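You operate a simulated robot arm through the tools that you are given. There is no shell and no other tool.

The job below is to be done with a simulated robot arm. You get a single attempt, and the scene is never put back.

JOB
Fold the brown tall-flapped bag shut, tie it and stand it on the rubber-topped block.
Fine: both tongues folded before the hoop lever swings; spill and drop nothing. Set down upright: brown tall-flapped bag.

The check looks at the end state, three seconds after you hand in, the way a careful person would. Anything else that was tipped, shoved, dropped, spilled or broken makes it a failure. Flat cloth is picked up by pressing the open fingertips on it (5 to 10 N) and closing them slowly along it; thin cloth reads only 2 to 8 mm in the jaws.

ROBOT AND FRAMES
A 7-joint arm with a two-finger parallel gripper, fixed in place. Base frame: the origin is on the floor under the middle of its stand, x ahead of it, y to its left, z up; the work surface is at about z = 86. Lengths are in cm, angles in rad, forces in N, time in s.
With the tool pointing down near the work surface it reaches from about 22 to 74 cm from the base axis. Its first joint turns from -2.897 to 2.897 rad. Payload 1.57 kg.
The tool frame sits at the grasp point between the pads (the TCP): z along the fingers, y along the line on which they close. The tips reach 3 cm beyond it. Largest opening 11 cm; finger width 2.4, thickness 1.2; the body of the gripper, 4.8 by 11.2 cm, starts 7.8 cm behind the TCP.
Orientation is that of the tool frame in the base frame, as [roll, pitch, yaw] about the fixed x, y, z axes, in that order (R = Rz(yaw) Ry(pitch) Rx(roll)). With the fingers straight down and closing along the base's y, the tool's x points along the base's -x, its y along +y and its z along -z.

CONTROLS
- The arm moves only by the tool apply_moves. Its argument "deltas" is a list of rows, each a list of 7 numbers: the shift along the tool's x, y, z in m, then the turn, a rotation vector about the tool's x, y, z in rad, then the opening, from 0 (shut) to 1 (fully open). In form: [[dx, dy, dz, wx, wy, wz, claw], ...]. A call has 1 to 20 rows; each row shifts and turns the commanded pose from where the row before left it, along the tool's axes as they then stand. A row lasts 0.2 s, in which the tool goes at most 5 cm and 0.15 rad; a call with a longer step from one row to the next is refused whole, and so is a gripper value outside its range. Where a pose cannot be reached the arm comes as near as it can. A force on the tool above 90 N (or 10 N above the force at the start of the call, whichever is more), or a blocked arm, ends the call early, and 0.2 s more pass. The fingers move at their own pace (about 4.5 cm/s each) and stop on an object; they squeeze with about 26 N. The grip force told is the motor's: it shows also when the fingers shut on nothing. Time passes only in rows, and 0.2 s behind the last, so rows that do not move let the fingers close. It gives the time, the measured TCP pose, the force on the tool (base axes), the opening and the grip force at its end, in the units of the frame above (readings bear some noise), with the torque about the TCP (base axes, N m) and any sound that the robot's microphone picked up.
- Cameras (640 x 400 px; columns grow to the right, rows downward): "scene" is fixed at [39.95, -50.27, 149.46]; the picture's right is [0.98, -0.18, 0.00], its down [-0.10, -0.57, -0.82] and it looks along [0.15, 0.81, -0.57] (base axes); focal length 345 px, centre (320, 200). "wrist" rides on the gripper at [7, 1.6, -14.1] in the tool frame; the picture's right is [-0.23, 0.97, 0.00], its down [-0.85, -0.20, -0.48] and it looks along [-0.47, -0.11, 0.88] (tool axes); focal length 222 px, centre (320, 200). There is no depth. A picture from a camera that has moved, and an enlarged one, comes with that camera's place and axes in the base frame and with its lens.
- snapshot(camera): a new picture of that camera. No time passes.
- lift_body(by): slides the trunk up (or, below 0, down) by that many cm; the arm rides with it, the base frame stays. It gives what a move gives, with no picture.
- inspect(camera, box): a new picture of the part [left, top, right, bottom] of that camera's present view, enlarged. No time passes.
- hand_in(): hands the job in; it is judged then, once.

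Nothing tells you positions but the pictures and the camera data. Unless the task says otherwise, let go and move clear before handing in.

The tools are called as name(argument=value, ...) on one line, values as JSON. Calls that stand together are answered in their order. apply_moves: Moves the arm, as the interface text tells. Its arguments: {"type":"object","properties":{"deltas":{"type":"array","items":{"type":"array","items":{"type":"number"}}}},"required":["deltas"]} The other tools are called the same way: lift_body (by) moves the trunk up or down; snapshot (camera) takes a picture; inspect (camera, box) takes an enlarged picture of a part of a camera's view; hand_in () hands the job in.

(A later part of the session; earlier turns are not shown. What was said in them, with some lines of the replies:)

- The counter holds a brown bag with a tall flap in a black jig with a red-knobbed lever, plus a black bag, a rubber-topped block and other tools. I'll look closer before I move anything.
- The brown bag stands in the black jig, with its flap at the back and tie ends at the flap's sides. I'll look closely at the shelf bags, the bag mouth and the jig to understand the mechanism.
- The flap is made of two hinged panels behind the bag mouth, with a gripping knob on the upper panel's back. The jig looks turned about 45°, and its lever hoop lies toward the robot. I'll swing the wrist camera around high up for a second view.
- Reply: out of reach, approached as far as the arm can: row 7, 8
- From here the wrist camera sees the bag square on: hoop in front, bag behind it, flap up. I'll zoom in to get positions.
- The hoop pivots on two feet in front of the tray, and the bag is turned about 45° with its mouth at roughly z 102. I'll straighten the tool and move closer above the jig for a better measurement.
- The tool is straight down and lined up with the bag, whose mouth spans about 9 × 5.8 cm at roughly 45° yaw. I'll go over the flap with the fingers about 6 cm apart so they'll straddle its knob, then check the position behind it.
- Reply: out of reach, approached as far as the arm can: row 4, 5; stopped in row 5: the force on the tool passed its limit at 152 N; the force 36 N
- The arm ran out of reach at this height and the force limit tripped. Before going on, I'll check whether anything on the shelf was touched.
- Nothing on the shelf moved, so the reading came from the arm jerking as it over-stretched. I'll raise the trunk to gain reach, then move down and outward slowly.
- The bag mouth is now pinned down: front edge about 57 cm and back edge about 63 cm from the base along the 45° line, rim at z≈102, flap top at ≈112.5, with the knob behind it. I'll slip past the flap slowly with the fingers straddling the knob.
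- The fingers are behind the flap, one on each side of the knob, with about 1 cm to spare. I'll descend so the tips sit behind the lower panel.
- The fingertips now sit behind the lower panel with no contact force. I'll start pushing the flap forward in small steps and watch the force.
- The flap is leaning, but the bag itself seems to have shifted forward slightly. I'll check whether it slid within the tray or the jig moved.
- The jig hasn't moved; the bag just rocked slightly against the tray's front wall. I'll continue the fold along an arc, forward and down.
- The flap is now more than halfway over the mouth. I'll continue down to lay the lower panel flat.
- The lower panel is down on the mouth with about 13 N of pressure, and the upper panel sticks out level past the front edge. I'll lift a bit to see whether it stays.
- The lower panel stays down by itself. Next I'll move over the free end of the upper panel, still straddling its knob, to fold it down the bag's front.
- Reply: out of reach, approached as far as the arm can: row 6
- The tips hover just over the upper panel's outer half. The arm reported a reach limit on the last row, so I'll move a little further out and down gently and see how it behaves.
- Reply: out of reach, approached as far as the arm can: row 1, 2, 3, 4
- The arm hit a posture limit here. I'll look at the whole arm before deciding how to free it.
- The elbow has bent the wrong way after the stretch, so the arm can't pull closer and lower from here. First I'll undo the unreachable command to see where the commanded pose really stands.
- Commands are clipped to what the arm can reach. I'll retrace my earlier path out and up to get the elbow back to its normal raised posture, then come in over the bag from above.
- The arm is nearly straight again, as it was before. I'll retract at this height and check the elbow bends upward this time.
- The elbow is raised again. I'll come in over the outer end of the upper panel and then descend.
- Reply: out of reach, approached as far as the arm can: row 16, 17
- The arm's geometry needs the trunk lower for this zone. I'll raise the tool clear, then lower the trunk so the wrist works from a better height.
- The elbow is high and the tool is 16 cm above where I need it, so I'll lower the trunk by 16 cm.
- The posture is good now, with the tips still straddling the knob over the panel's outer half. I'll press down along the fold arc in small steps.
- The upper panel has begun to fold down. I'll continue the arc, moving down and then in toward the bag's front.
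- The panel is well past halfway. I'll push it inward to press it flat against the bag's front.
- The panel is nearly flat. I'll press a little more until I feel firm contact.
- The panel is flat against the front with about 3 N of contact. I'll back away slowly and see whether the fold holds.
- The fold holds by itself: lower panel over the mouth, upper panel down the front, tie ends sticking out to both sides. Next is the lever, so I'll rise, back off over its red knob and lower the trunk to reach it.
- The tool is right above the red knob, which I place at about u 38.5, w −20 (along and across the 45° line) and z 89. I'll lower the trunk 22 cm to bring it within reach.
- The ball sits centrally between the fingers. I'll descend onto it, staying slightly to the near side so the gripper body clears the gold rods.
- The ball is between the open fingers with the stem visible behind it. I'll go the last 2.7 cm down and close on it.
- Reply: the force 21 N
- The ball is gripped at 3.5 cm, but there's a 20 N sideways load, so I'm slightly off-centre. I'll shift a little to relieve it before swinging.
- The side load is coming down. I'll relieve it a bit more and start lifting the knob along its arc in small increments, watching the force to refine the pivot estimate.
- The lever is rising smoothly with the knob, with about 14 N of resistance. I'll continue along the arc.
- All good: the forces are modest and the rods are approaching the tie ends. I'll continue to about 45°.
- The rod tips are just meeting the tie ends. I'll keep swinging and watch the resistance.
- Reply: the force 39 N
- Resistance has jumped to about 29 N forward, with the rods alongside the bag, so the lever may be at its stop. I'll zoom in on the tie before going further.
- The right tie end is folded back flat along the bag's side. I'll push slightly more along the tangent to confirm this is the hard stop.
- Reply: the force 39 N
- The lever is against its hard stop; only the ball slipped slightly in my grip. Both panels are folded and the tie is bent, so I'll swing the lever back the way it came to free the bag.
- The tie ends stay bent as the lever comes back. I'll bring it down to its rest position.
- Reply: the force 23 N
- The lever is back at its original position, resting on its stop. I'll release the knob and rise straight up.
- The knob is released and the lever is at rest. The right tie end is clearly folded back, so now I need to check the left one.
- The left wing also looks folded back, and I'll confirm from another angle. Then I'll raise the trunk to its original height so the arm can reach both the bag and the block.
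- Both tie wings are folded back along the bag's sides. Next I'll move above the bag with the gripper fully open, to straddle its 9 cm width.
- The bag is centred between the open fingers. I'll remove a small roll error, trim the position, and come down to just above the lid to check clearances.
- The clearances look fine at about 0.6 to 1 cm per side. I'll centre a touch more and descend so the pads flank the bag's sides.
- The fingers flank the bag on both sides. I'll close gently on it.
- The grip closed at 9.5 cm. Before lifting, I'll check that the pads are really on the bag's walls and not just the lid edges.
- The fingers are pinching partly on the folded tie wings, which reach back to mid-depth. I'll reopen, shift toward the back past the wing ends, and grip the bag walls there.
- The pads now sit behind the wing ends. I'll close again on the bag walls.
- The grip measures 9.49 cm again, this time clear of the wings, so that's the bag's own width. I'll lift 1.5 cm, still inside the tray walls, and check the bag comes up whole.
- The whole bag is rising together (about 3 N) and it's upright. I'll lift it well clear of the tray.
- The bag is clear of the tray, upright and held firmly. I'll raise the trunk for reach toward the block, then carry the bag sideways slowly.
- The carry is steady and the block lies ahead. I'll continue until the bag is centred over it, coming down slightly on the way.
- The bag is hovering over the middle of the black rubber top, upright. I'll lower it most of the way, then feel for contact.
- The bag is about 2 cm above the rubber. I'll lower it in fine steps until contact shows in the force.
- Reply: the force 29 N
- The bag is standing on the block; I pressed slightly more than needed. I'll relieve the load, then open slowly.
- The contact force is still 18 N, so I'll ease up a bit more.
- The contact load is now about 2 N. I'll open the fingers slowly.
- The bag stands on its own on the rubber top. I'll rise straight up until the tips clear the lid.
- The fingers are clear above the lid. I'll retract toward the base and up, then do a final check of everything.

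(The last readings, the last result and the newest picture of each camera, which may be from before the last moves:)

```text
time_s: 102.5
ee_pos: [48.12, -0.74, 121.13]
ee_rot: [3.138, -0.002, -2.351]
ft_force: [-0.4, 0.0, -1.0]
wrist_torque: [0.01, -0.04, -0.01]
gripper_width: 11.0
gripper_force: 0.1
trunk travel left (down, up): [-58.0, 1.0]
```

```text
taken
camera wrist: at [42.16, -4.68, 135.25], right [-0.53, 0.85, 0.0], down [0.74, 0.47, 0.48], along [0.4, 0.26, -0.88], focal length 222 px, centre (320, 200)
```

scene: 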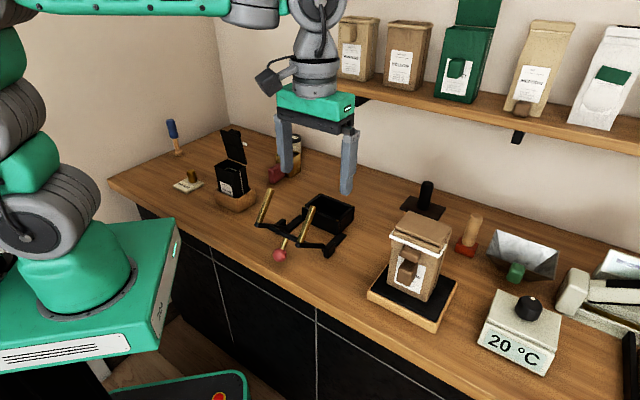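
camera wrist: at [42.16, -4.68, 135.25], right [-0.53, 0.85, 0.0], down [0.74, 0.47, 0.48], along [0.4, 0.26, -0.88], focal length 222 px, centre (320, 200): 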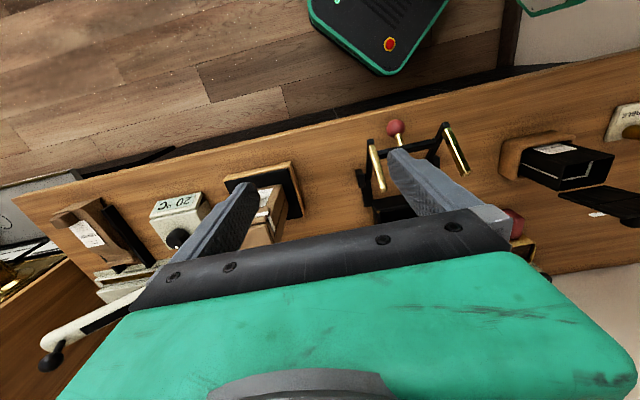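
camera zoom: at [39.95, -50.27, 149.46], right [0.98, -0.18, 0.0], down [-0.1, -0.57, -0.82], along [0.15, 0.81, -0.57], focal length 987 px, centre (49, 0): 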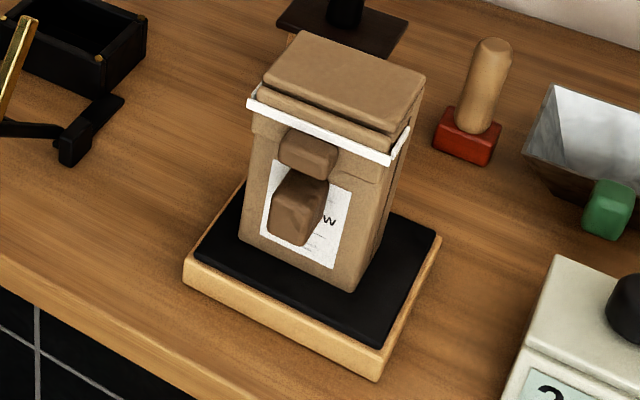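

The bag is standing on the block, nothing else has moved, and the arm is clear. I'll take one last close look at the closure and the surroundings.

inspect(camera="scene", box=[385, 205, 455, 265])

inspect(camera="scene", box=[160, 100, 380, 270])

inspect(camera="wrist", box=[210, 150, 320, 260])

```text
6.67 times, centred on (420, 235) of scene
camera zoom: at [39.95, -50.27, 149.46], right [0.98, -0.18, 0.0], down [-0.1, -0.57, -0.82], along [0.15, 0.81, -0.57], focal length 2303 px, centre (-347, -33)
```

zoom: 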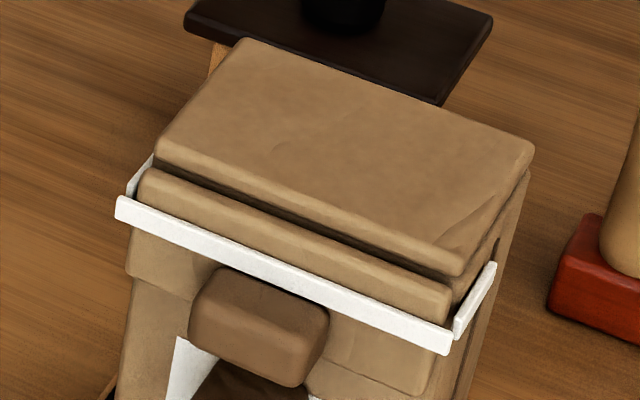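

```text
2.35 times, centred on (270, 185) of scene
camera zoom: at [39.95, -50.27, 149.46], right [0.98, -0.18, 0.0], down [-0.1, -0.57, -0.82], along [0.15, 0.81, -0.57], focal length 813 px, centre (438, 235)
```

zoom: 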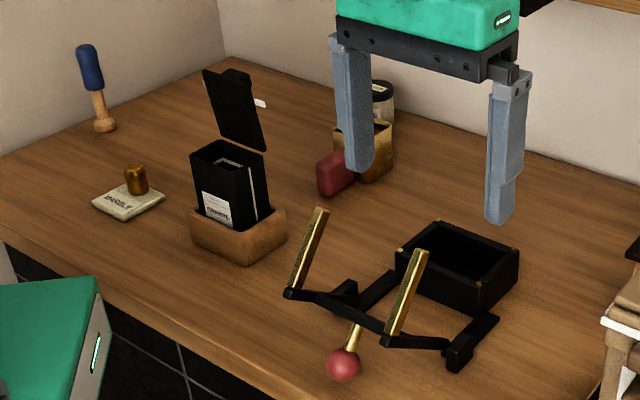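

```text
3.64 times, centred on (265, 205) of wrist
camera zoom: at [42.16, -4.68, 135.25], right [-0.53, 0.85, 0.0], down [0.74, 0.47, 0.48], along [0.4, 0.26, -0.88], focal length 808 px, centre (520, 182)
```

zoom: 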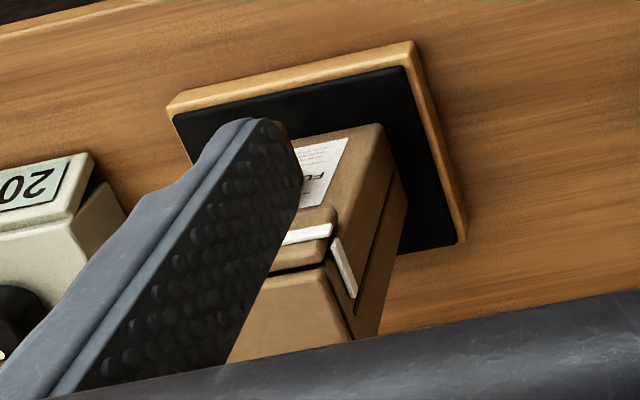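

The bag stands upright and centred on the rubber-topped block, with both panels folded and both tie wings bent back along its sides. The lever is back at rest, nothing else has been disturbed and the gripper is clear, so I'm handing in.

hand_in()

```text
The job is handed in.
```

The brown tall-flapped bag is folded shut, tied and standing upright near the centre of the rubber-topped block. I've handed the job in, and no verdict has come back yet.

- **Folding:** I folded the lower panel over the mouth first, then the upper panel down the front. Both held on their own before I touched the lever.
- **Tying:** I swung the hoop lever to its hard stop, which bent both tie ends back along the bag's sides. I then returned the lever to where it started.
- **Placing:** I lifted the bag by its side walls, carried it upright to the block and released it there.
- **Surroundings:** In the final pictures nothing was spilled or dropped, and the other objects look where they were. The gripper is open and clear of the bag.

Two forces ran higher than intended. Early on, the arm overstretched and its force limit tripped at 152 N; I checked the shelf and nothing there had moved. When setting the bag down I briefly pressed it onto the block with about 29 N, then eased off before letting go.
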